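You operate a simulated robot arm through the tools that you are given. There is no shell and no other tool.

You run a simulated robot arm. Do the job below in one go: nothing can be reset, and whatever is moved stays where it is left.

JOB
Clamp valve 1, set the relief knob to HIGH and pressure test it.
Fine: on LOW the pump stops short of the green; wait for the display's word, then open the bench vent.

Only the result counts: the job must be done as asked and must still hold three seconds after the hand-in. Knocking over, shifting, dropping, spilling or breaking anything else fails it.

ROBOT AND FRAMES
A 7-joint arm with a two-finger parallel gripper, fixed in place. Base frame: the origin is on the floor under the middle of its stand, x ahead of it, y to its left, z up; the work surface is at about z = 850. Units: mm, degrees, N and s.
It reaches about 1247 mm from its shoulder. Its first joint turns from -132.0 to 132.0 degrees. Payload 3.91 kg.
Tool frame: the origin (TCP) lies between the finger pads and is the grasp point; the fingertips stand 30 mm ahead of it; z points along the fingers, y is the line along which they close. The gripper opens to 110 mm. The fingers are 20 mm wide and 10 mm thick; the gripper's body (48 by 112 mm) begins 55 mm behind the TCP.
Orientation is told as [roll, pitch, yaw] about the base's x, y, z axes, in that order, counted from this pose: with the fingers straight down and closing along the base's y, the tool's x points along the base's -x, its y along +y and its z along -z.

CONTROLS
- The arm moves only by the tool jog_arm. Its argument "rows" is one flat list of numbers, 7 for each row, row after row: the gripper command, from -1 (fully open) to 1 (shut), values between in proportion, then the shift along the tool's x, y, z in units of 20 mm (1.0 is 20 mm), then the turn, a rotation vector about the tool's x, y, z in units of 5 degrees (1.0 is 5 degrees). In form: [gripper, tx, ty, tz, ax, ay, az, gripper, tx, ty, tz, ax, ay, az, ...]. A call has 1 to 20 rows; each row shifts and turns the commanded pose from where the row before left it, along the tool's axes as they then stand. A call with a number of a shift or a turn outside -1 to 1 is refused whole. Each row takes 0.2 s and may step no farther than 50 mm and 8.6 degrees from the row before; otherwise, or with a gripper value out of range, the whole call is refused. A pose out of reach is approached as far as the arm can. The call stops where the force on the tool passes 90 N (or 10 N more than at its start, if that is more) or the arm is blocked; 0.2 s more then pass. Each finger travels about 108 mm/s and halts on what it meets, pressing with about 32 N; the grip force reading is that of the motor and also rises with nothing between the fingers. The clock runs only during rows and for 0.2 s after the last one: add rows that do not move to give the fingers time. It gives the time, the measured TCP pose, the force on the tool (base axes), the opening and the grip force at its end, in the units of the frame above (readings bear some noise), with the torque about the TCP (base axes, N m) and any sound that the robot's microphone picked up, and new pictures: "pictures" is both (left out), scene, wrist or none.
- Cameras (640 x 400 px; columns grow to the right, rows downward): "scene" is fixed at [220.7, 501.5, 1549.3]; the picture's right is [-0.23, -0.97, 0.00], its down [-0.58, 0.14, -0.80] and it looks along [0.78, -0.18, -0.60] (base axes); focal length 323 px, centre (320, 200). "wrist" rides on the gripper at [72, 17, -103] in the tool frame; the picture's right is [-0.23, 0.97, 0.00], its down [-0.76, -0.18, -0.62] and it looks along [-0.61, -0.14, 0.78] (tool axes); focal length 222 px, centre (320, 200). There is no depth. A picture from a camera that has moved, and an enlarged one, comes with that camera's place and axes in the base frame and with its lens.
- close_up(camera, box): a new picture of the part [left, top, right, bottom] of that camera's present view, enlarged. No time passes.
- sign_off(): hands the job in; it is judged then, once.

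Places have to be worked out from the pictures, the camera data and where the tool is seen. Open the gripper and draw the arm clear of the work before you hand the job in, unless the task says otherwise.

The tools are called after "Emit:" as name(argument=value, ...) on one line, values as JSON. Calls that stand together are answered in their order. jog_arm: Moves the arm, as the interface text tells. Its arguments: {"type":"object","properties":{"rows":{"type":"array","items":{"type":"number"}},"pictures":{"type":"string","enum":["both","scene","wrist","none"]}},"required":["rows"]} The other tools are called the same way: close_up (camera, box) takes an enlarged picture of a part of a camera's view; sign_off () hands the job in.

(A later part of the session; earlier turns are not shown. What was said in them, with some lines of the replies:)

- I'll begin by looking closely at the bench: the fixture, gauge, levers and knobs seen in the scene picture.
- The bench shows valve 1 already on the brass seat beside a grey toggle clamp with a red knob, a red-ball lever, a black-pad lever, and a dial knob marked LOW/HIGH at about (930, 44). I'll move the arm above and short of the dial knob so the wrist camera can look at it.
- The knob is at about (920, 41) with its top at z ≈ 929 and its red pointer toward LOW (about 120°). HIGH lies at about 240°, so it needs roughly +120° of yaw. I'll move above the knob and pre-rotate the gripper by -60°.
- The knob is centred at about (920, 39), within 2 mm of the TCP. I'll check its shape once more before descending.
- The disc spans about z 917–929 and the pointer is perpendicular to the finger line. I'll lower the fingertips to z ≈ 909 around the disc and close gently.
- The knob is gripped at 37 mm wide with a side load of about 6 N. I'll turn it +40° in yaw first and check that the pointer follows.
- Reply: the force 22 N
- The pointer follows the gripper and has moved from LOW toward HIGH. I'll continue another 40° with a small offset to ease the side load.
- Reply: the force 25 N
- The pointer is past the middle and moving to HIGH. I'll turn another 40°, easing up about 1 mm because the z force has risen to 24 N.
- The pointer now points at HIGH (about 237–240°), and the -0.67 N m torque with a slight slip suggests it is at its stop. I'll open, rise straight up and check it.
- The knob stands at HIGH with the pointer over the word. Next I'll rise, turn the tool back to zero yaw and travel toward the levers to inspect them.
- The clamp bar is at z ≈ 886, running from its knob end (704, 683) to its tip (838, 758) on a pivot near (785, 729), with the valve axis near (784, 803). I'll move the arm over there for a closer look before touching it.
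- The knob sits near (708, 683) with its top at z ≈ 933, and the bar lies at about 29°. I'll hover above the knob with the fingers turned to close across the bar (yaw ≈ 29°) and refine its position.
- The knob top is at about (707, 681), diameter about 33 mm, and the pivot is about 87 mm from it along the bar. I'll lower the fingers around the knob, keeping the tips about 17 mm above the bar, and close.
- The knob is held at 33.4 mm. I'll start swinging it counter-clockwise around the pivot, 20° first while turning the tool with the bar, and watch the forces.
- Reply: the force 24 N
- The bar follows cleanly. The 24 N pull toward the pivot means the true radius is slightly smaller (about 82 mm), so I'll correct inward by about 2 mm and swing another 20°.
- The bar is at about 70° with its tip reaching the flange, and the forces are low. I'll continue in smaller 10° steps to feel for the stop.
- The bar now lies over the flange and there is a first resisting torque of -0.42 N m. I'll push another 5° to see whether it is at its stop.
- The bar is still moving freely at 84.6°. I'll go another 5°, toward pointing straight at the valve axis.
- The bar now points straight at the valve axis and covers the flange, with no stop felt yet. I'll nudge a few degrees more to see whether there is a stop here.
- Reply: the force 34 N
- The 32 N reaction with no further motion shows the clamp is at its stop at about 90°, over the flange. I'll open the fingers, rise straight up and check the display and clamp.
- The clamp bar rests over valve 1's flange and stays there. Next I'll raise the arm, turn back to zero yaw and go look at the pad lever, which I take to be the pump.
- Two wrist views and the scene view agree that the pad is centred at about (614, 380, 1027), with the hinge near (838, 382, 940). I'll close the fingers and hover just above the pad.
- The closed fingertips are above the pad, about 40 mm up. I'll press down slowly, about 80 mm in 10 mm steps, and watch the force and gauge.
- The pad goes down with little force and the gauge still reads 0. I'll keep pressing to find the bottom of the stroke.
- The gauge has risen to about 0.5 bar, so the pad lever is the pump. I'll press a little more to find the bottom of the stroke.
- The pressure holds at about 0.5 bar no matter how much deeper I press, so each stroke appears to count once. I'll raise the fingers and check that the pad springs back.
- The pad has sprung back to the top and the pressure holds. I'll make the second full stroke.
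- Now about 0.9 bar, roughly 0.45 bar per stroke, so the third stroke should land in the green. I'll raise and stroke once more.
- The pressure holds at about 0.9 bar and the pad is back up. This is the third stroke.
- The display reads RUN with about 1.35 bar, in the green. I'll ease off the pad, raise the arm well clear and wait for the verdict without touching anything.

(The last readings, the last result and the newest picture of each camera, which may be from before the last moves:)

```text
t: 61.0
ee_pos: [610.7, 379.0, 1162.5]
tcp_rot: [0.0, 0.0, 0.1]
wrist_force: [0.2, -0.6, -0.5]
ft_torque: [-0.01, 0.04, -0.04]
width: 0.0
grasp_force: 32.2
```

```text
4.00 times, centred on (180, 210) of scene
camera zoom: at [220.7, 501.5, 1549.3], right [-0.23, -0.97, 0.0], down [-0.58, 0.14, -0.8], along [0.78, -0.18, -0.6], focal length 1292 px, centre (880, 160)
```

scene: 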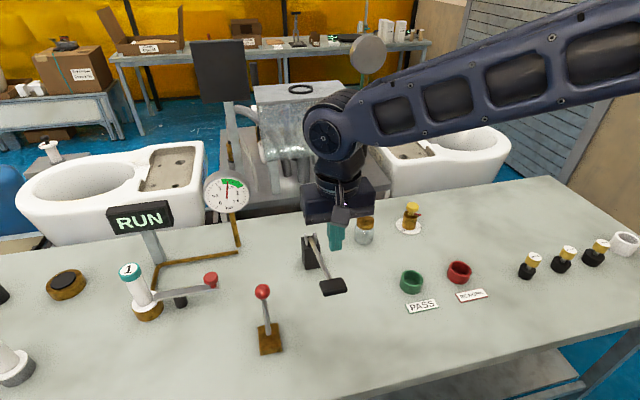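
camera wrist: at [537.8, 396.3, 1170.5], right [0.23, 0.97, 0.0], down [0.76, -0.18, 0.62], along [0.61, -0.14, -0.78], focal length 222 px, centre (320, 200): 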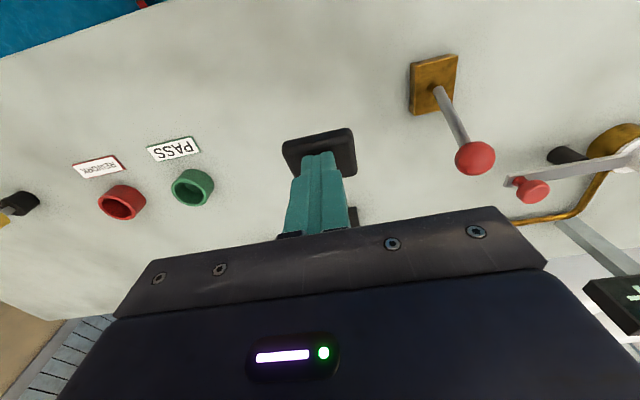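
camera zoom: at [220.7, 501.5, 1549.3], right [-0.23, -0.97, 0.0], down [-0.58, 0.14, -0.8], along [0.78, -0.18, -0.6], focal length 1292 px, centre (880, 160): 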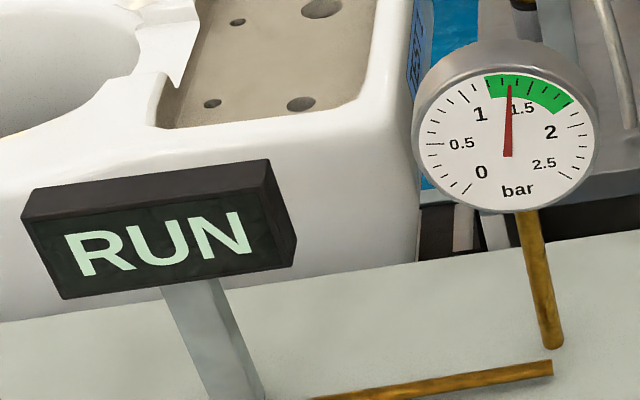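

Still RUN with the pressure steady. While waiting I'll open the gripper and move above the red-ball lever, at a safe height and touching nothing.

Emit:
jog_arm(rows=[-1, -0.3, 0.906, 0, 0, 0, 0, -1, -0.3, 0.906, 0, 0, 0, 0, -1, -0.3, 0.906, 0, 0, 0, 0, -1, -0.3, 0.906, 0, 0, 0, 0, -1, -0.3, 0.906, 0, 0, 0, 0, -1, -0.3, 0.906, 0, 0, 0, 0, -1, -0.3, 0.906, 0, 0, 0, 0, -1, -0.3, 0.906, 0, 0, 0, 0, -1, 0, 0, 0, 0, 0, 0])

Emit:
close_up(camera="wrist", box=[220, 40, 440, 230])

Emit:
close_up(camera="scene", box=[100, 160, 260, 260])

```text
t: 63.0
ee_pos: [661.1, 525.9, 1163.0]
tcp_rot: [0.0, 0.0, 0.1]
wrist_force: [0.1, 0.6, 0.2]
ft_torque: [0.01, -0.01, 0.01]
width: 109.9
grasp_force: 0.1
camera wrist: at [588.6, 542.2, 1266.4], right [0.23, 0.97, 0.0], down [0.76, -0.18, 0.62], along [0.61, -0.14, -0.78], focal length 222 px, centre (320, 200)
```

scene: 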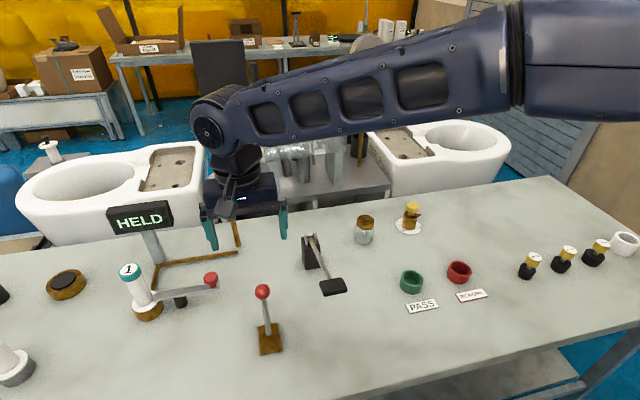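
wrist: 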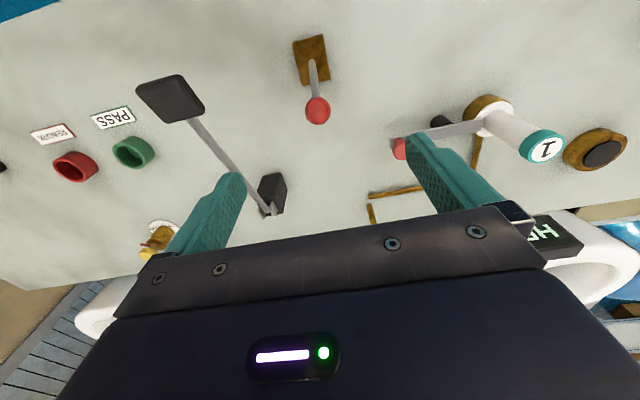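

```text
2.11 times, centred on (330, 135) of wrist
camera zoom: at [588.6, 542.2, 1266.4], right [0.23, 0.97, 0.0], down [0.76, -0.18, 0.62], along [0.61, -0.14, -0.78], focal length 468 px, centre (299, 337)
```

zoom: 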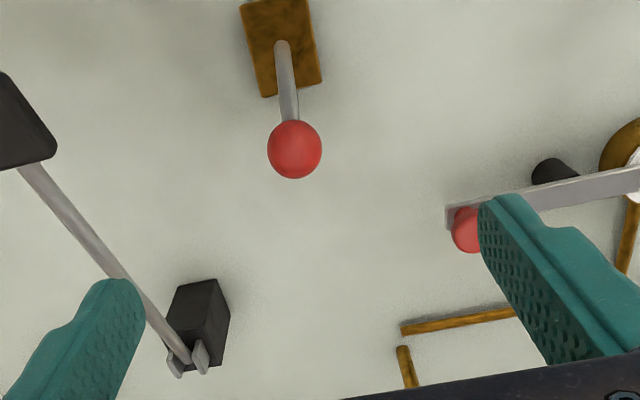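

```text
4.00 times, centred on (180, 210) of scene
camera zoom: at [220.7, 501.5, 1549.3], right [-0.23, -0.97, 0.0], down [-0.58, 0.14, -0.8], along [0.78, -0.18, -0.6], focal length 1292 px, centre (880, 160)
```

zoom: 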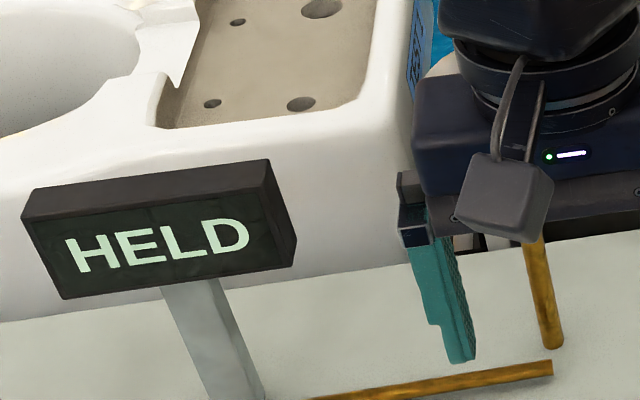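

The display reads HELD, so the verdict is in. I'll move down over the vent lever's ball, at about (678, 522, 968), to line up a grip.

Emit:
jog_arm(rows=[-1, -0.14, -0.035, 0.95, 0, 0, 0, -1, -0.14, -0.035, 0.95, 0, 0, 0, -1, -0.14, -0.035, 0.95, 0, 0, 0, -1, -0.14, -0.035, 0.95, 0, 0, 0, -1, -0.14, -0.035, 0.95, 0, 0, 0, -1, -0.14, -0.035, 0.95, 0, 0, 0, -1, 0, 0, 0, 0, 0, 0])

Emit:
close_up(camera="wrist", box=[220, 40, 440, 230])

Emit:
close_up(camera="scene", box=[200, 220, 330, 360])

```text
t: 64.6
ee_pos: [677.2, 521.6, 1048.6]
tcp_rot: [0.1, 0.0, 0.0]
wrist_force: [0.2, 0.0, 0.3]
ft_torque: [-0.01, 0.03, 0.02]
width: 109.9
grasp_force: 0.1
camera wrist: at [605.6, 537.8, 1151.6], right [0.23, 0.97, 0.0], down [0.76, -0.18, 0.62], along [0.61, -0.14, -0.78], focal length 222 px, centre (320, 200)
```

scene: 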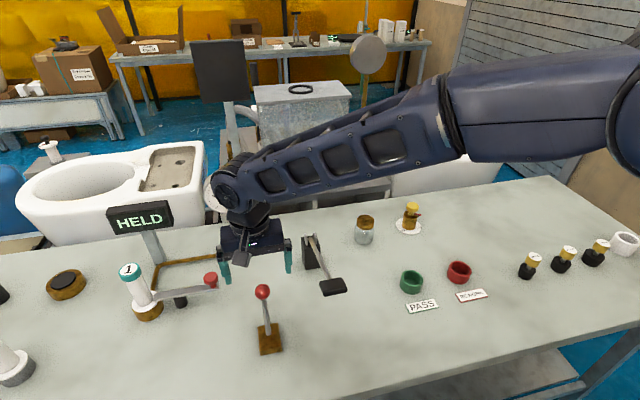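
wrist: 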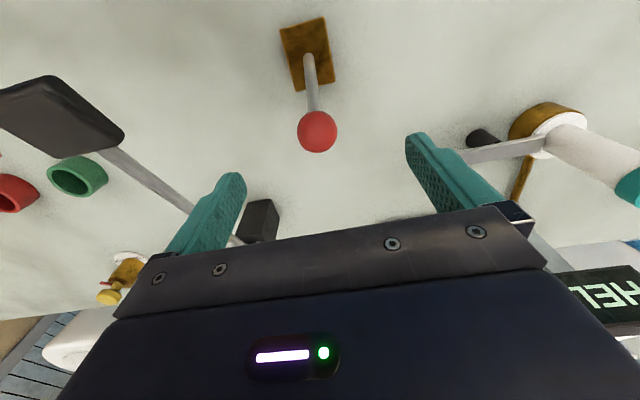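

```text
2.11 times, centred on (330, 135) of wrist
camera zoom: at [605.6, 537.8, 1151.6], right [0.23, 0.97, 0.0], down [0.76, -0.18, 0.62], along [0.61, -0.14, -0.78], focal length 468 px, centre (299, 337)
```

zoom: 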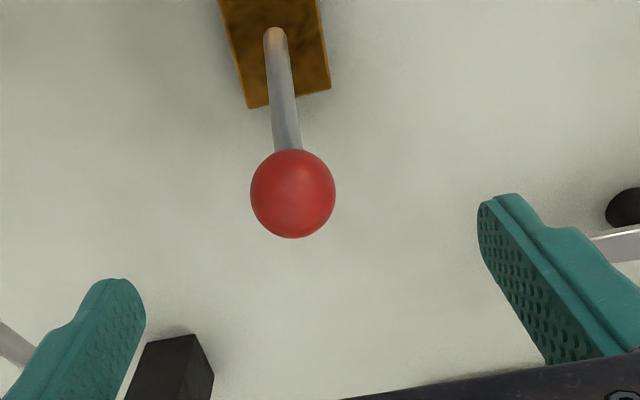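

```text
2.86 times, centred on (265, 290) of scene
camera zoom: at [220.7, 501.5, 1549.3], right [-0.23, -0.97, 0.0], down [-0.58, 0.14, -0.8], along [0.78, -0.18, -0.6], focal length 923 px, centre (477, -57)
```

zoom: 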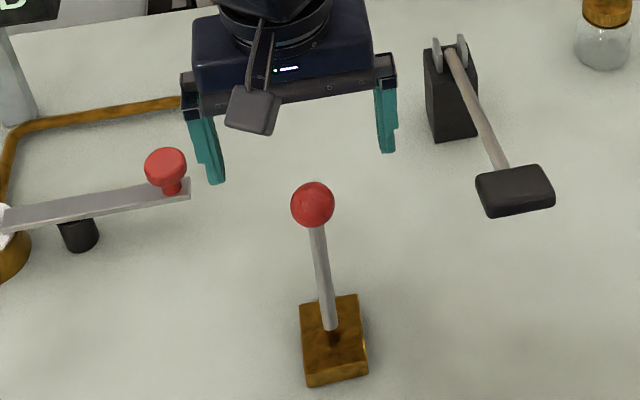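

The ball centre works out at about (676, 520, 970) with a diameter of about 34 mm. I'll lower the fingers around it and close.

Emit:
jog_arm(rows=[-1, 0.03, -0.05, 1, 0, 0, 0, -1, 0, 0, 1, 0, 0, 0, -1, 0, 0, 1, 0, 0, 0, -1, 0, 0, 0.95, 0, 0, 0, -1, 0, 0, 0, 0, 0, 0, 1, 0, 0, 0, 0, 0, 0, 1, 0, 0, 0, 0, 0, 0, 1, 0, 0, 0, 0, 0, 0, 1, 0, 0, 0, 0, 0, 0])

Emit:
close_up(camera="wrist", box=[220, 40, 440, 230])

Emit:
close_up(camera="scene", box=[200, 220, 330, 360])

```text
t: 66.6
ee_pos: [675.0, 518.9, 969.4]
tcp_rot: [-0.1, -0.1, 0.0]
wrist_force: [-0.4, -0.1, -2.5]
ft_torque: [0.01, -0.06, 0.08]
width: 33.1
grasp_force: 45.0
camera wrist: at [603.6, 536.6, 1072.0], right [0.23, 0.97, 0.0], down [0.76, -0.18, 0.62], along [0.61, -0.14, -0.78], focal length 222 px, centre (320, 200)
```

scene: 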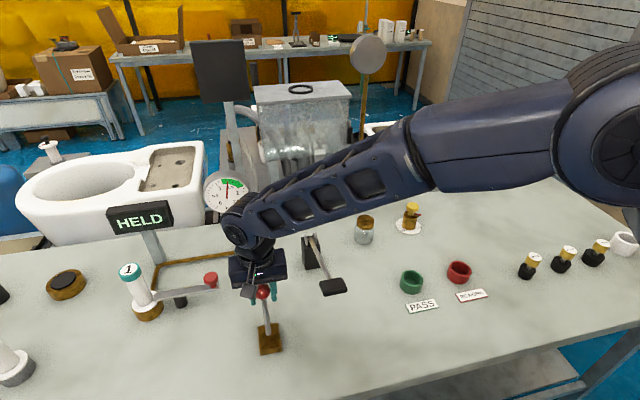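
wrist: 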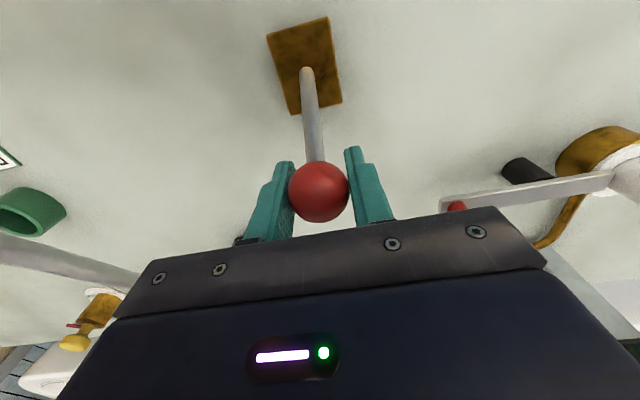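

```text
2.11 times, centred on (330, 135) of wrist
camera zoom: at [603.6, 536.6, 1072.0], right [0.23, 0.97, 0.0], down [0.76, -0.18, 0.62], along [0.61, -0.14, -0.78], focal length 468 px, centre (299, 337)
```

zoom: 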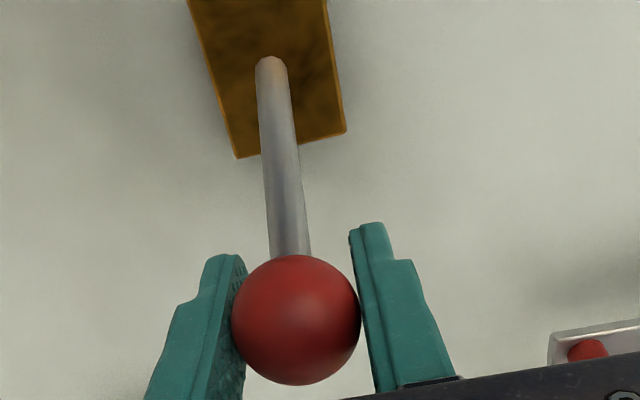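

```text
2.86 times, centred on (265, 290) of scene
camera zoom: at [220.7, 501.5, 1549.3], right [-0.23, -0.97, 0.0], down [-0.58, 0.14, -0.8], along [0.78, -0.18, -0.6], focal length 923 px, centre (477, -57)
```

zoom: 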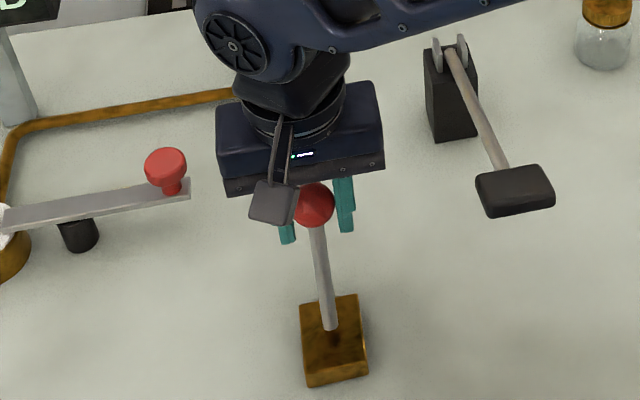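

The ball is gripped at 33 mm, and the lever leans about 20° toward +x from a base near (634, 520). I'll try swinging it toward -x along its arc, two small steps first.

Emit:
jog_arm(rows=[1, 0.487, 0, -0.163, 0, 0, 0, 1, 0.499, 0, -0.12, 0, 0, 0])

Emit:
close_up(camera="scene", box=[140, 160, 330, 360])

```text
t: 67.2
ee_pos: [656.8, 520.9, 975.4]
tcp_rot: [0.1, -0.1, -0.1]
wrist_force: [12.6, 3.2, 3.7]
ft_torque: [-0.05, -1.13, 0.05]
width: 33.5
grasp_force: 45.5
camera wrist: at [585.1, 536.5, 1078.6], right [0.23, 0.97, 0.0], down [0.76, -0.18, 0.62], along [0.61, -0.14, -0.78], focal length 222 px, centre (320, 200)
```

scene: 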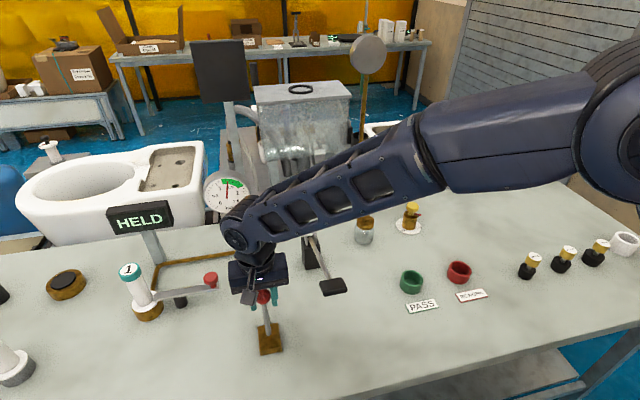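
wrist: 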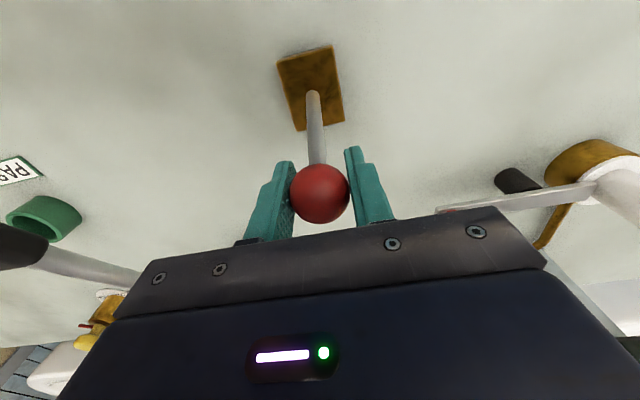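

```text
2.00 times, centred on (235, 260) of scene
camera zoom: at [220.7, 501.5, 1549.3], right [-0.23, -0.97, 0.0], down [-0.58, 0.14, -0.8], along [0.78, -0.18, -0.6], focal length 646 px, centre (490, 80)
```

zoom: 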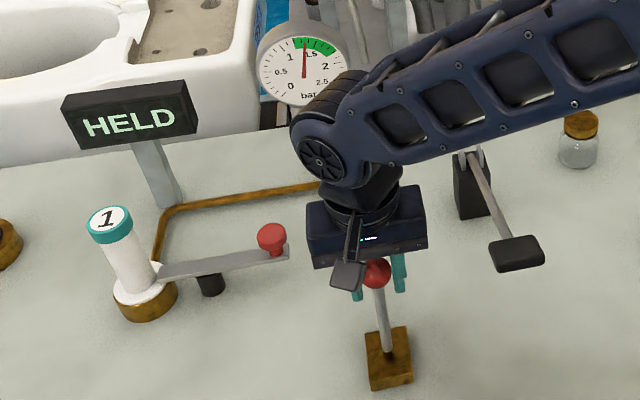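

The lever moves that way with about 12 N of resistance. I'll continue along the arc through vertical.

Emit:
jog_arm(rows=[1, 0.508, 0, -0.076, 0, 0, 0, 1, 0.512, 0, -0.031, 0, 0, 0, 1, 0.513, 0, 0.0135, 0, 0, 0, 1, 0.51, 0, 0.058, 0, 0, 0])

Emit:
close_up(camera="scene", box=[140, 160, 330, 360])

```text
t: 68.2
ee_pos: [616.0, 518.9, 975.6]
tcp_rot: [-0.1, -0.1, 0.0]
wrist_force: [10.6, 2.1, 9.9]
ft_torque: [0.01, -1.08, 0.04]
width: 33.3
grasp_force: 45.0
camera wrist: at [544.3, 536.5, 1078.9], right [0.23, 0.97, 0.0], down [0.76, -0.18, 0.62], along [0.61, -0.14, -0.78], focal length 222 px, centre (320, 200)
```

scene: 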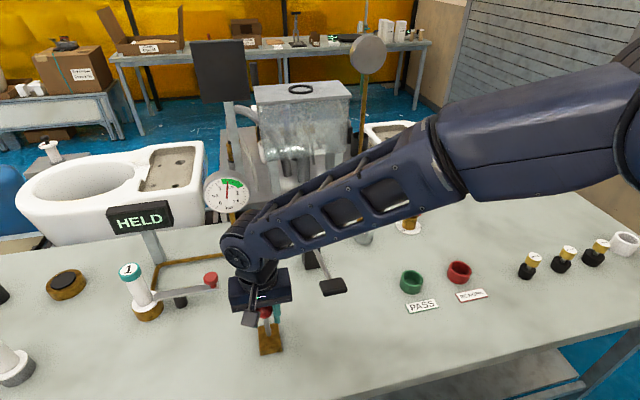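
wrist: 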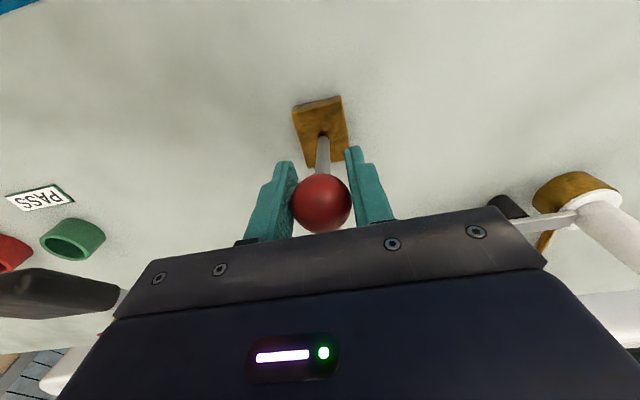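

```text
2.00 times, centred on (235, 260) of scene
camera zoom: at [220.7, 501.5, 1549.3], right [-0.23, -0.97, 0.0], down [-0.58, 0.14, -0.8], along [0.78, -0.18, -0.6], focal length 646 px, centre (490, 80)
```

zoom: 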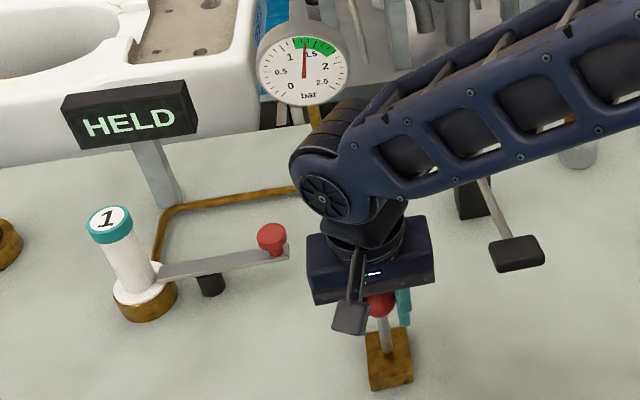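

The lever is past vertical and the gauge hasn't dropped yet. I'll continue toward -x along the arc.

Emit:
jog_arm(rows=[1, 0.503, 0, 0.07, 0, 0, 0, 1, 0.4925, 0, 0.12, 0, 0, 0, 1, 0.478, 0, 0.17, 0, 0, 0])

Emit:
close_up(camera="scene", box=[100, 160, 330, 360])

```text
t: 69.0
ee_pos: [586.8, 521.4, 968.9]
tcp_rot: [0.0, 0.1, 0.0]
wrist_force: [10.1, -2.6, 4.4]
ft_torque: [-0.02, -1.16, 0.02]
width: 33.4
grasp_force: 45.1
camera wrist: at [515.1, 536.6, 1071.7], right [0.23, 0.97, 0.0], down [0.76, -0.18, 0.62], along [0.61, -0.14, -0.78], focal length 222 px, centre (320, 200)
```

scene: 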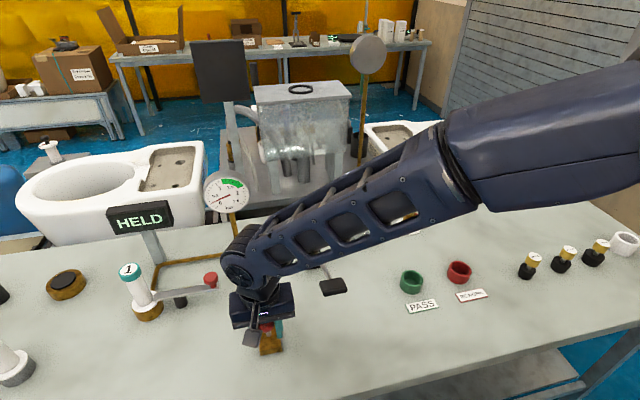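
wrist: 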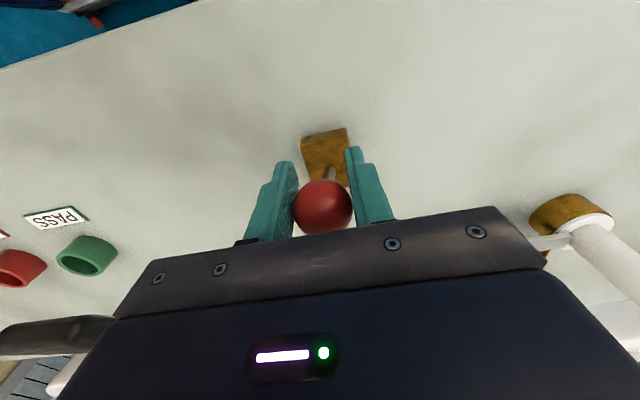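

```text
2.00 times, centred on (215, 260) of scene
camera zoom: at [220.7, 501.5, 1549.3], right [-0.23, -0.97, 0.0], down [-0.58, 0.14, -0.8], along [0.78, -0.18, -0.6], focal length 646 px, centre (530, 80)
```

zoom: 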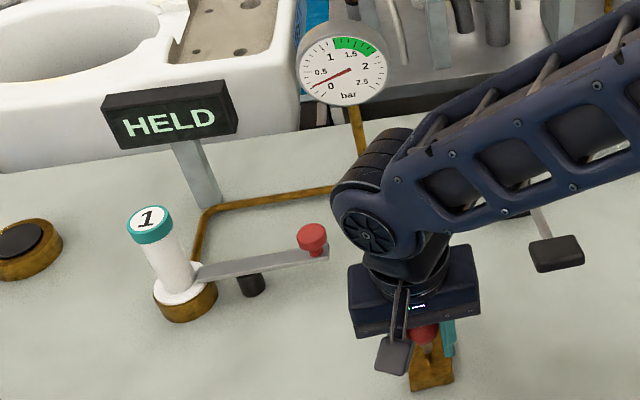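

The gauge is falling (about 0.2 bar), so the vent is opening. I'll carry the lever a bit farther to its stop so it is fully open.

Emit:
jog_arm(rows=[1, 0.4, 0, 0.18, 0, 0, 0, 1, 0, 0, 0, 0, 0, 0])

Emit:
close_up(camera="scene", box=[100, 160, 330, 360])

```text
t: 69.6
ee_pos: [578.8, 519.7, 965.3]
tcp_rot: [0.0, 0.0, 0.0]
wrist_force: [10.4, -8.3, 5.7]
ft_torque: [0.08, -1.2, -0.02]
width: 33.6
grasp_force: 45.3
camera wrist: at [507.1, 536.6, 1068.2], right [0.23, 0.97, 0.0], down [0.76, -0.18, 0.62], along [0.61, -0.14, -0.78], focal length 222 px, centre (320, 200)
```

scene: 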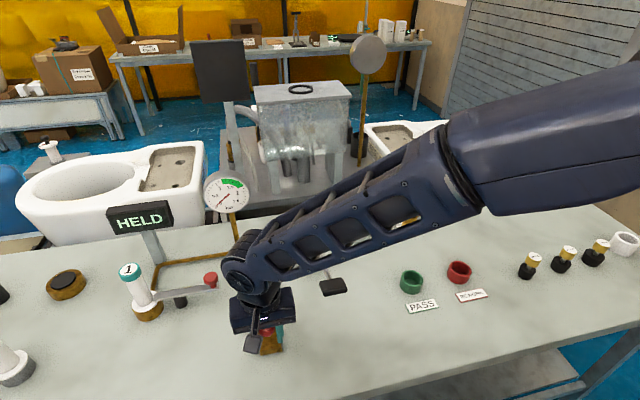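
wrist: 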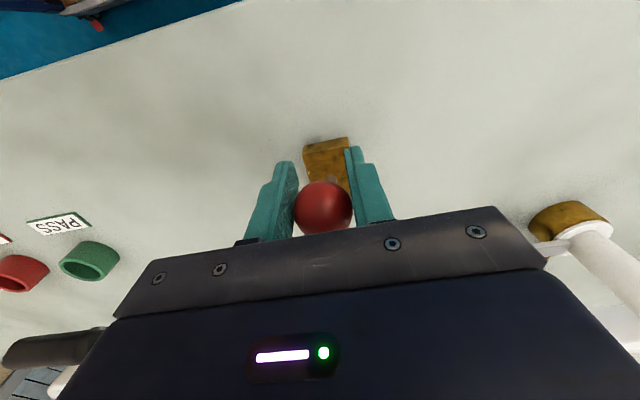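

```text
2.00 times, centred on (215, 260) of scene
camera zoom: at [220.7, 501.5, 1549.3], right [-0.23, -0.97, 0.0], down [-0.58, 0.14, -0.8], along [0.78, -0.18, -0.6], focal length 646 px, centre (530, 80)
```

zoom: 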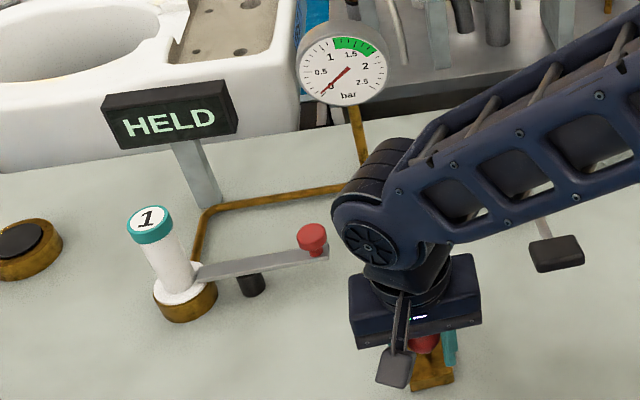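

The gauge is at 0 and the display still reads HELD. I'll make small further steps to confirm the lever's end stop.

Emit:
jog_arm(rows=[1, 0.25, 0, 0.14, 0, 0, 0, 1, 0.25, 0, 0.15, 0, 0, 0, 1, 0, 0, 0, 0, 0, 0], pictures="scene")

```text
t: 70.4
ee_pos: [564.8, 520.8, 958.5]
tcp_rot: [0.0, 0.0, 0.1]
wrist_force: [-2.4, -0.1, 1.6]
ft_torque: [0.0, -0.06, -0.02]
width: 0.0
grasp_force: 37.7
```

scene: 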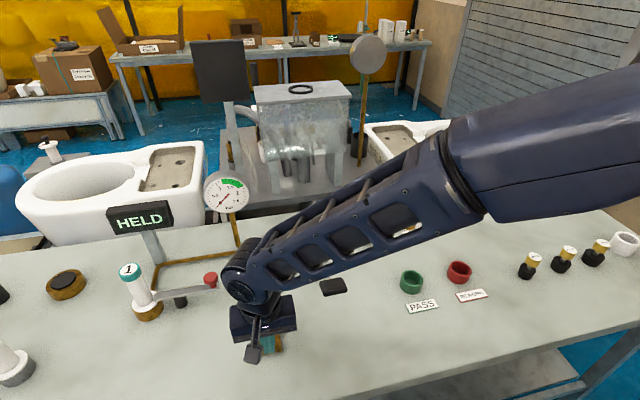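

The fingers slipped off the ball (width 0), which suggests the lever hit its end stop near -28°. I'll look at where the lever and ball are now.

Emit:
close_up(camera="wrist", box=[220, 60, 440, 240])

Emit:
close_up(camera="scene", box=[190, 160, 310, 370])

```text
2.22 times, centred on (330, 150) of wrist
camera zoom: at [494.8, 537.5, 1061.5], right [0.23, 0.97, 0.0], down [0.76, -0.18, 0.62], along [0.61, -0.14, -0.78], focal length 494 px, centre (298, 311)
```

zoom: 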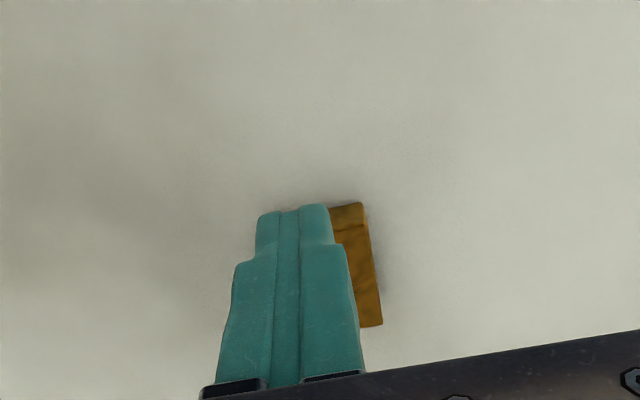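

```text
1.90 times, centred on (250, 265) of scene
camera zoom: at [220.7, 501.5, 1549.3], right [-0.23, -0.97, 0.0], down [-0.58, 0.14, -0.8], along [0.78, -0.18, -0.6], focal length 615 px, centre (453, 76)
```

zoom: 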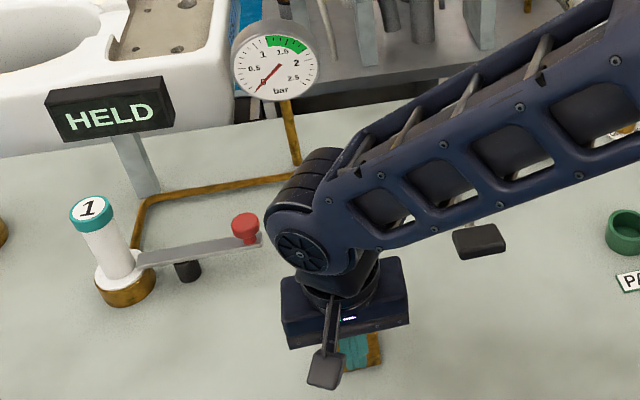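

The gauge stays at 0, but the ball is hidden behind the fingers. I'll back off toward -x, away from the lever, then rise and look again.

Emit:
jog_arm(rows=[1, 1, 0, 0, 0, 0, 0, 1, 1, 0, 0, 0, 0, 0, 1, 1, 0, -0.5, 0, 0, 0, 1, 0.5, 0, -1, 0, 0, 0, 1, 0, 0, -1, 0, 0, 0, 1, 0, 0, -1, 0, 0, 0, 1, 0, 0, -1, 0, 0, 0, 1, 0, 0, -1, 0, 0, 0, 1, 0, 0, -1, 0, 0, 0, 1, 0, 0, 0, 0, 0, 0])

Emit:
close_up(camera="scene", box=[140, 160, 330, 360])

Emit:
close_up(camera="wrist", box=[220, 60, 440, 240])

```text
t: 72.6
ee_pos: [497.4, 520.4, 1089.9]
tcp_rot: [0.0, -0.1, 0.0]
wrist_force: [-0.8, -0.4, -0.5]
ft_torque: [0.0, 0.01, 0.01]
width: 0.0
grasp_force: 36.5
camera wrist: at [426.5, 536.7, 1192.5], right [0.23, 0.97, 0.0], down [0.76, -0.18, 0.62], along [0.61, -0.14, -0.78], focal length 222 px, centre (320, 200)
```

scene: 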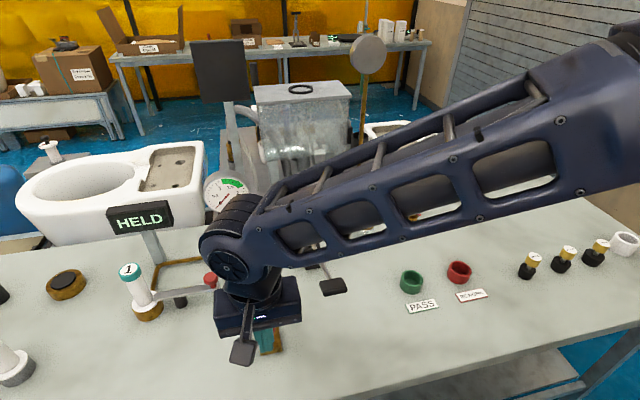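
wrist: 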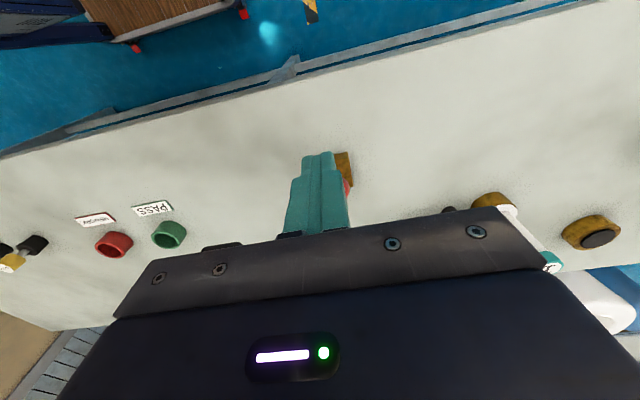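

```text
2.00 times, centred on (235, 260) of scene
camera zoom: at [220.7, 501.5, 1549.3], right [-0.23, -0.97, 0.0], down [-0.58, 0.14, -0.8], along [0.78, -0.18, -0.6], focal length 646 px, centre (490, 80)
```

zoom: 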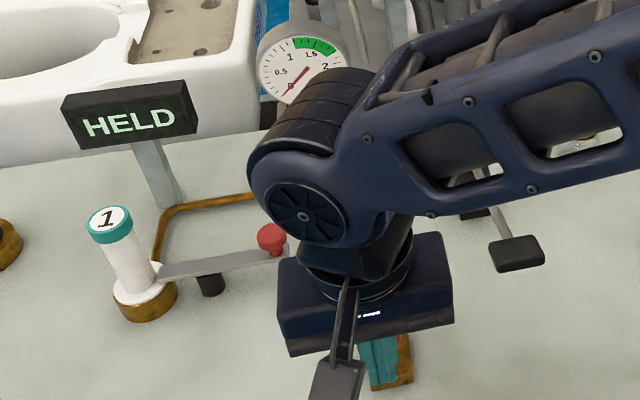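

```text
2.22 times, centred on (330, 150) of wrist
camera zoom: at [426.5, 536.7, 1192.5], right [0.23, 0.97, 0.0], down [0.76, -0.18, 0.62], along [0.61, -0.14, -0.78], focal length 494 px, centre (298, 311)
```

zoom: 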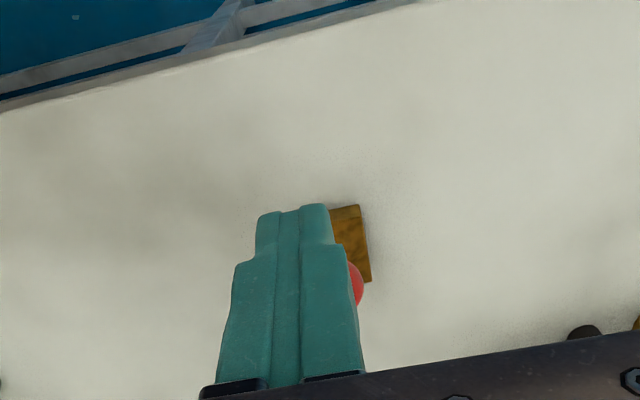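

Part of the ball is visible behind the fingers. I'll open the gripper and move sideways and up to get a clear view of the lever.

Emit:
jog_arm(rows=[-1, 0, 0, -1, 0, 0, 0, -1, 0, -0.5, -1, 0, 0, 0, -1, 0, -1, -1, 0, 0, 0, -1, 0, -1, -1, 0, 0, 0, -1, 0, -1, -0.5, 0, 0, 0, -1, 0, -1, -0.5, 0, 0, 0, -1, 0, -1, 0, 0, 0, 0, -1, 0, -1, 0, 0, 0, 0, -1, 0, -1, 0, 0, 0, 0, -1, 0, -1, 0, 0, 0, 0, -1, 0, -1, 0, 0, 0, 0, -1, 0, 0, 0, 0, 0, 0])

Emit:
close_up(camera="scene", box=[100, 160, 330, 360])

Emit:
close_up(camera="wrist", box=[300, 60, 520, 240])

```text
t: 75.2
ee_pos: [495.8, 330.3, 1190.5]
tcp_rot: [0.0, 0.0, 0.0]
wrist_force: [0.3, 1.0, -0.5]
ft_torque: [0.03, -0.01, 0.01]
width: 109.8
grasp_force: 0.0
camera wrist: at [424.9, 346.6, 1293.2], right [0.23, 0.97, 0.0], down [0.76, -0.18, 0.62], along [0.61, -0.14, -0.78], focal length 222 px, centre (320, 200)
```

scene: 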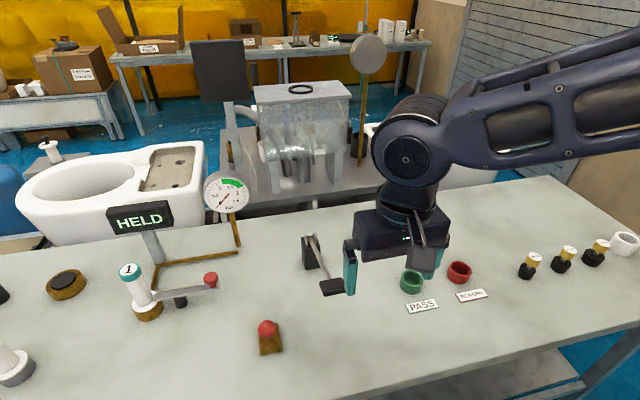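
wrist: 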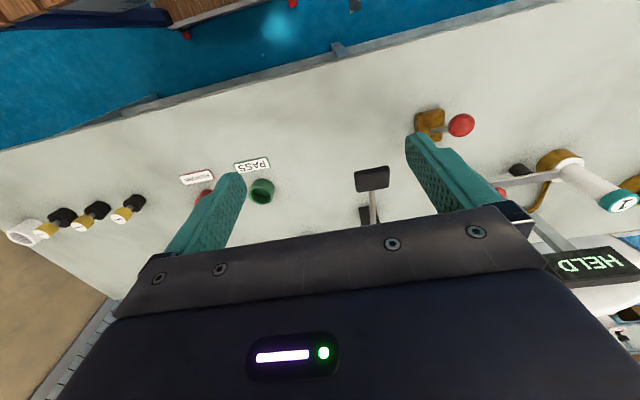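

```text
2.00 times, centred on (215, 260) of scene
camera zoom: at [220.7, 501.5, 1549.3], right [-0.23, -0.97, 0.0], down [-0.58, 0.14, -0.8], along [0.78, -0.18, -0.6], focal length 646 px, centre (530, 80)
```

zoom: 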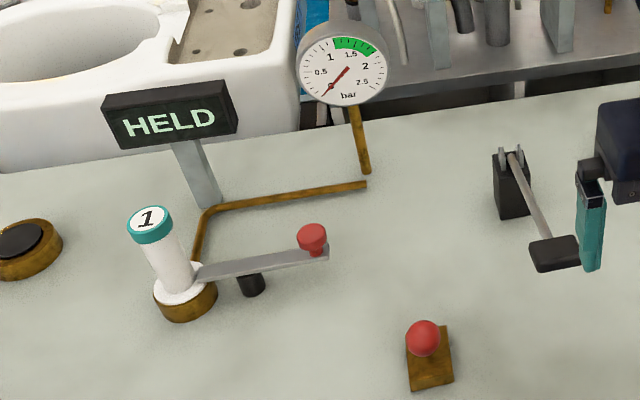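

```text
2.22 times, centred on (410, 150) of wrist
camera zoom: at [424.9, 346.6, 1293.2], right [0.23, 0.97, 0.0], down [0.76, -0.18, 0.62], along [0.61, -0.14, -0.78], focal length 494 px, centre (120, 311)
```

zoom: 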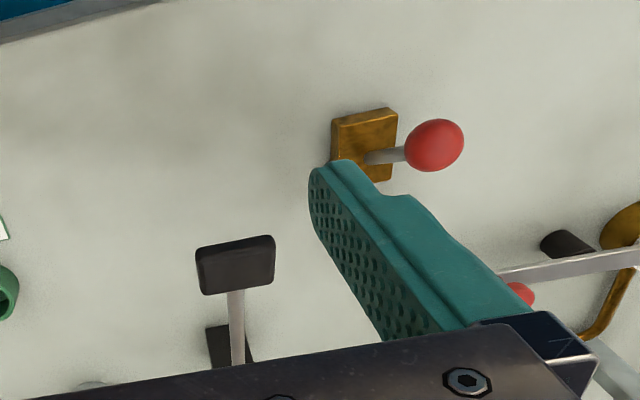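

The lever now leans about 22° toward -x (ball near (590, 521, 970)), the gauge is at 0 and the display still reads HELD. The slipping grip may have squeezed the ball back slightly, so I'll push it with closed fingers from the +x side to be sure it sits at the open stop.

Emit:
jog_arm(rows=[1, -0.77, 0.955, 0, 0, 0, 0, 1, -0.77, 0.955, 0, 0, 0, 0, 1, -0.77, 0.955, 0, 0, 0, 0, 1, -0.77, 0.955, 0, 0, 0, 0, 1, -0.77, 0.955, 0, 0, 0, 0, 1, -0.77, 0.955, 0, 0, 0, 0, 1, -0.77, 0.955, 0, 0, 0, 0, 1, -0.77, 0.955, 0, 0, 0, 0, 1, -0.77, 0.955, 0, 0, 0, 0, 1, -0.77, 0.955, 0, 0, 0, 0, 1, 0, 0, 1, 0, 0, 0, 1, 0, 0, 1, 0, 0, 0, 1, 0, 0, 1, 0, 0, 0, 1, 0, 0, 1, 0, 0, 0, 1, 0, 0, 1, 0, 0, 0, 1, 0, 0, 0, 0, 0, 0])

Emit:
close_up(camera="wrist", box=[220, 0, 440, 240])

Emit:
close_up(camera="scene", box=[140, 160, 330, 360])

```text
t: 78.6
ee_pos: [650.1, 519.9, 1088.3]
tcp_rot: [0.0, 0.0, 0.1]
wrist_force: [-0.2, -0.6, 0.4]
ft_torque: [0.02, 0.02, 0.01]
width: 0.0
grasp_force: 32.1
camera wrist: at [578.5, 537.2, 1190.8], right [0.23, 0.97, 0.0], down [0.76, -0.18, 0.62], along [0.61, -0.14, -0.78], focal length 222 px, centre (320, 200)
```

scene: 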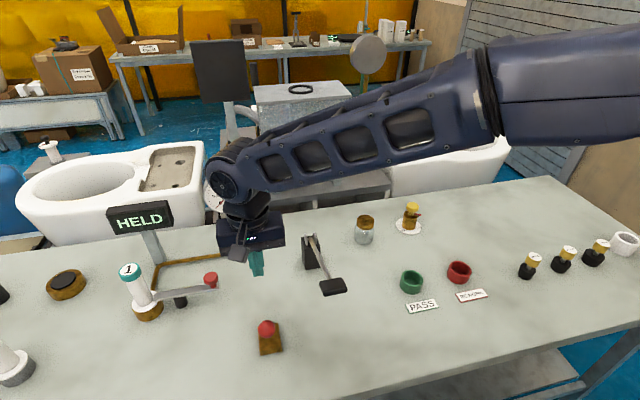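
wrist: 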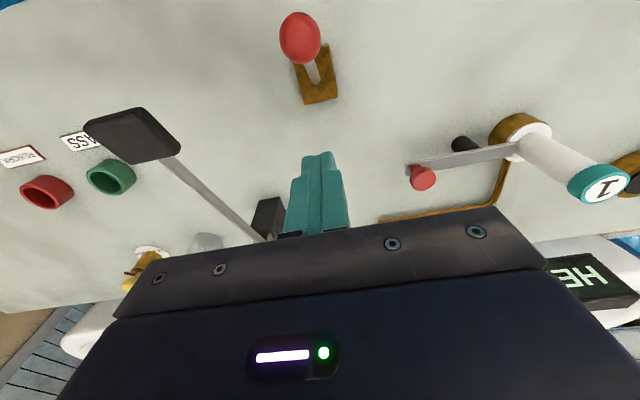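

```text
1.67 times, centred on (330, 120) of wrist
camera zoom: at [578.5, 537.2, 1190.8], right [0.23, 0.97, 0.0], down [0.76, -0.18, 0.62], along [0.61, -0.14, -0.78], focal length 370 px, centre (303, 333)
```

zoom: 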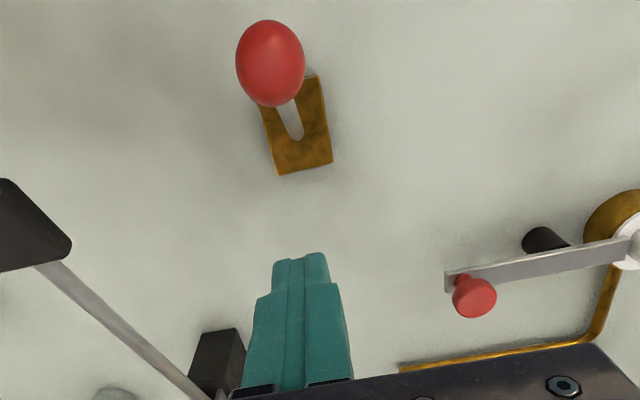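

```text
2.00 times, centred on (235, 260) of scene
camera zoom: at [220.7, 501.5, 1549.3], right [-0.23, -0.97, 0.0], down [-0.58, 0.14, -0.8], along [0.78, -0.18, -0.6], focal length 646 px, centre (490, 80)
```

zoom: 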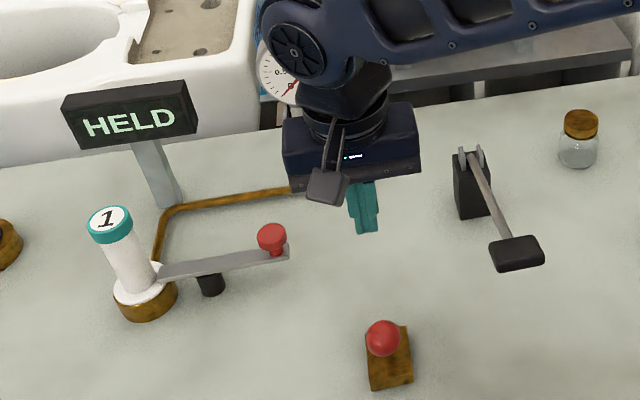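

The ball sits around x ≈ 587. I'll lower the closed fingers on its +x side and approach slowly toward -x.

Emit:
jog_arm(rows=[1, 0, 0.03, 1, 0, 0, 0, 1, 0, 0, 1, 0, 0, 0, 1, 0, 0, 1, 0, 0, 0, 1, 0, 0, 1, 0, 0, 0, 1, 0, 0, 1, 0, 0, 0, 1, 0.6, 0, 0.15, 0, 0, 0, 1, 0.6, 0, 0, 0, 0, 0, 1, 0.3, 0, 0, 0, 0, 0, 1, 0.25, 0, 0, 0, 0, 0, 1, 0, 0, 0, 0, 0, 0])

Emit:
close_up(camera="scene", box=[140, 160, 330, 360])

```text
t: 80.8
ee_pos: [616.3, 521.8, 986.9]
tcp_rot: [-0.1, 0.1, 0.0]
wrist_force: [0.4, -0.9, 0.5]
ft_torque: [0.04, -0.02, -0.02]
width: 0.1
grasp_force: 32.3
camera wrist: at [544.7, 538.5, 1090.0], right [0.23, 0.97, 0.0], down [0.76, -0.18, 0.62], along [0.61, -0.14, -0.78], focal length 222 px, centre (320, 200)
```

scene: 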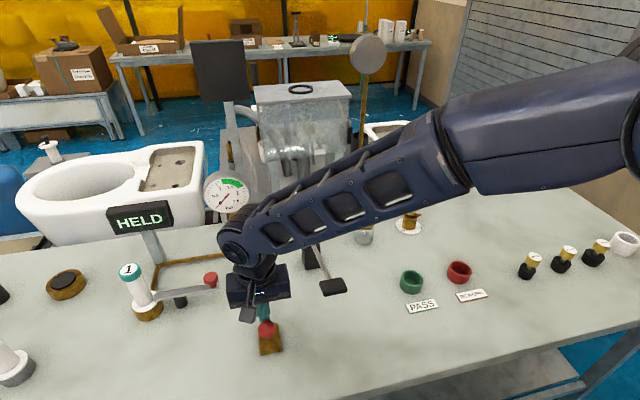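
wrist: 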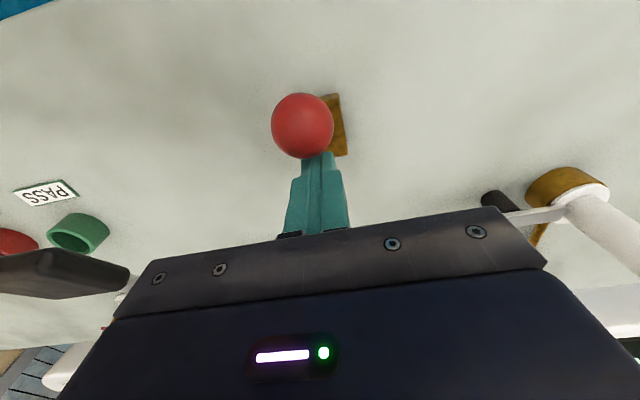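

```text
2.00 times, centred on (235, 260) of scene
camera zoom: at [220.7, 501.5, 1549.3], right [-0.23, -0.97, 0.0], down [-0.58, 0.14, -0.8], along [0.78, -0.18, -0.6], focal length 646 px, centre (490, 80)
```

zoom: 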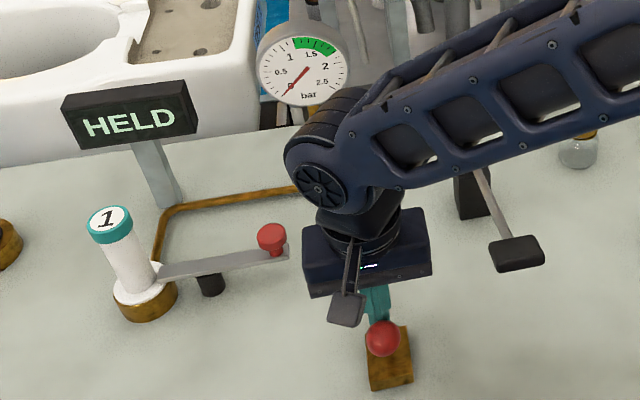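

The fingertips are just short of the ball with no force yet. I'll push in 4 mm steps and watch the force.

Emit:
jog_arm(rows=[1, 0.2, 0, 0, 0, 0, 0, 1, 0.2, 0, 0, 0, 0, 0, 1, 0.2, 0, 0, 0, 0, 0], pictures="wrist")

```text
t: 81.6
ee_pos: [609.5, 521.7, 986.5]
tcp_rot: [0.1, -0.2, -0.1]
wrist_force: [46.8, 11.5, 2.0]
ft_torque: [0.33, -1.02, -0.1]
width: 0.1
grasp_force: 31.7
camera wrist: at [537.8, 537.9, 1089.9], right [0.23, 0.97, 0.0], down [0.76, -0.18, 0.63], along [0.61, -0.14, -0.78], focal length 222 px, centre (320, 200)
```

wrist: 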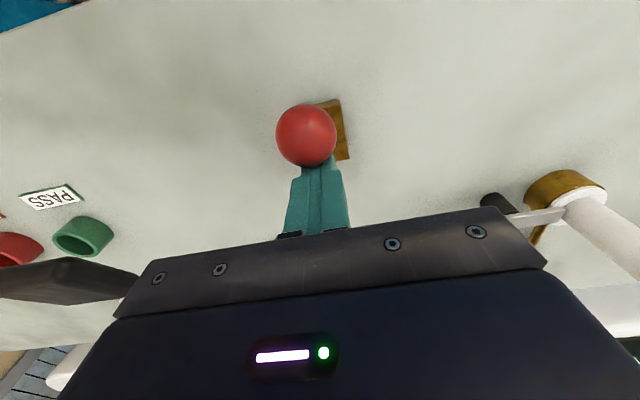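

There is a firm 47 N stop at once, so the vent lever is at its fully open end. I'll back off toward +x, rise and retract clear of the work with the gripper open.

Emit:
jog_arm(rows=[1, -0.5, 0, 0, 0, 0, 0, 1, -1, 0, 0, 0, 0, 0, 1, -0.5, 0, -0.5, 0, 0, 0, 1, 0, 0, -1, 0, 0, 0, 1, 0, 0, -1, 0, 0, 0, 1, 0, 0, -1, 0, 0, 0, 1, 0, 0, -1, 0, 0, 0, 1, 0, 0, -1, 0, 0, 0, 1, 0, 0, -1, 0, 0, 0, 1, 0, 0, -1, 0, 0, 0, 1, 0, 0, -1, 0, 0, 0, -1, 0, 0, -1, 0, 0, 0, -1, 0.5, -0.8, -1, 0, 0, 0, -1, 0.5, -1, -1, 0, 0, 0, -1, 0.5, -1, -0.5, 0, 0, 0, -1, 0.5, -1, 0, 0, 0, 0, -1, 0.5, -1, 0, 0, 0, 0, -1, 0.5, -1, 0, 0, 0, 0, -1, 0.5, -1, 0, 0, 0, 0], pictures="none")

Emit:
jog_arm(rows=[-1, 0.7, -1, 0, 0, 0, 0, -1, 0.7, -1, 0, 0, 0, 0, -1, 0.7, -1, 0, 0, 0, 0, -1, 0.7, -1, 0, 0, 0, 0, -1, 0.7, -1, 0, 0, 0, 0, -1, 0.7, -1, 0, 0, 0, 0, -1, 0.7, -1, 0, 0, 0, 0, -1, 0.7, -1, 0, 0, 0, 0, -1, 0.7, -1, 0, 0, 0, 0, -1, 0.7, -1, 0, 0, 0, 0, -1, 0, 0, 0, 0, 0, 0, -1, 0, 0, 0, 0, 0, 0])

Emit:
close_up(camera="scene", box=[80, 150, 300, 360])

Emit:
close_up(camera="scene", box=[230, 180, 450, 360])

```text
t: 85.6
ee_pos: [572.5, 385.4, 1228.2]
tcp_rot: [0.0, 0.0, 0.0]
wrist_force: [-0.3, 0.2, -0.7]
ft_torque: [0.0, 0.02, 0.0]
width: 110.0
grasp_force: 0.0
```

```text
t: 88.2
ee_pos: [435.7, 186.9, 1227.6]
tcp_rot: [0.0, 0.0, 0.0]
wrist_force: [-0.3, -0.7, 0.4]
ft_torque: [0.01, -0.01, 0.01]
width: 110.0
grasp_force: 0.1
camera wrist: at [363.3, 203.8, 1329.8], right [0.23, 0.97, 0.0], down [0.76, -0.18, 0.62], along [0.61, -0.14, -0.78], focal length 222 px, centre (320, 200)
```

scene: 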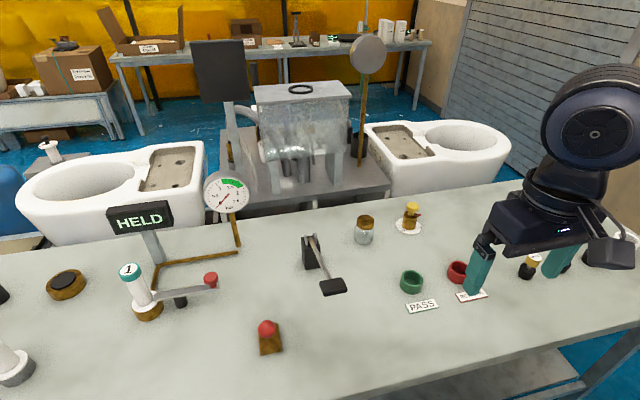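
wrist: 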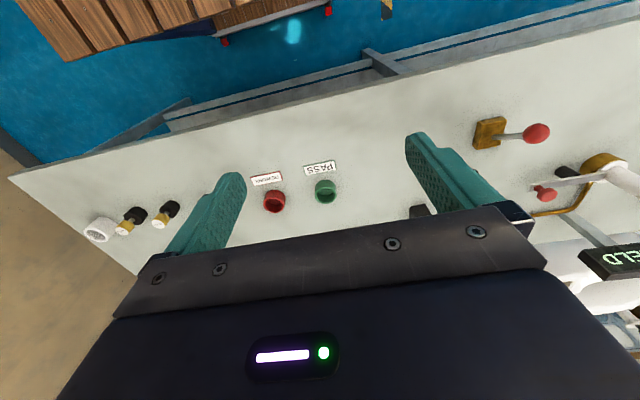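

```text
1.90 times, centred on (190, 255) of scene
camera zoom: at [220.7, 501.5, 1549.3], right [-0.23, -0.97, 0.0], down [-0.58, 0.14, -0.8], along [0.78, -0.18, -0.6], focal length 615 px, centre (568, 95)
```

zoom: 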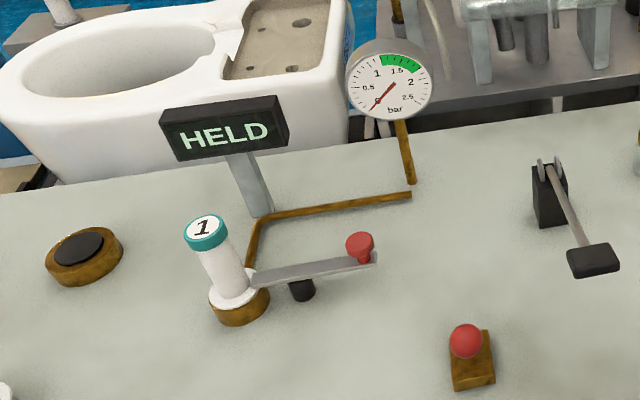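

```text
2.22 times, centred on (340, 270) of scene
camera zoom: at [220.7, 501.5, 1549.3], right [-0.23, -0.97, 0.0], down [-0.58, 0.14, -0.8], along [0.78, -0.18, -0.6], focal length 718 px, centre (276, 44)
```

zoom: 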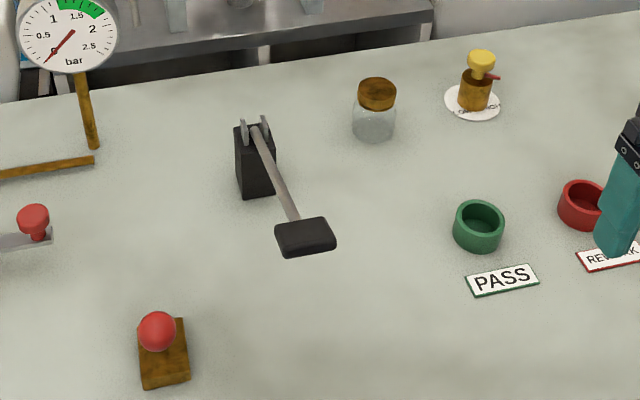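

Valve 1 is clamped, the relief knob is on HIGH, and the display reads HELD. The vent lever is fully open with the gauge at 0, nothing else has moved, and the arm is clear with the gripper open. I'm handing the job in.

Emit:
sign_off()

```text
The job is handed in.
```

Valve 1 is clamped and pressure tested, and it held. I've handed the job in; no judging result came back.

- **Clamp:** The bar is swung over valve 1's flange to its stop, and it is still there.
- **Relief knob:** It is turned from LOW to HIGH, with the pointer over the word.
- **Pressure test:** Three pump strokes brought the gauge to about 1.35 bar, in the green. The display went from OFF to RUN, then to HELD.
- **Bench vent:** I opened the vent only after the display read HELD. The gauge fell to 0.

On the vent lever my grip slipped off the ball near the end of its travel. I then pushed the lever again with closed fingers and met a firm stop, so it is fully open.

The gripper is open and the arm is clear of the bench. Nothing else looked moved in the final pictures.
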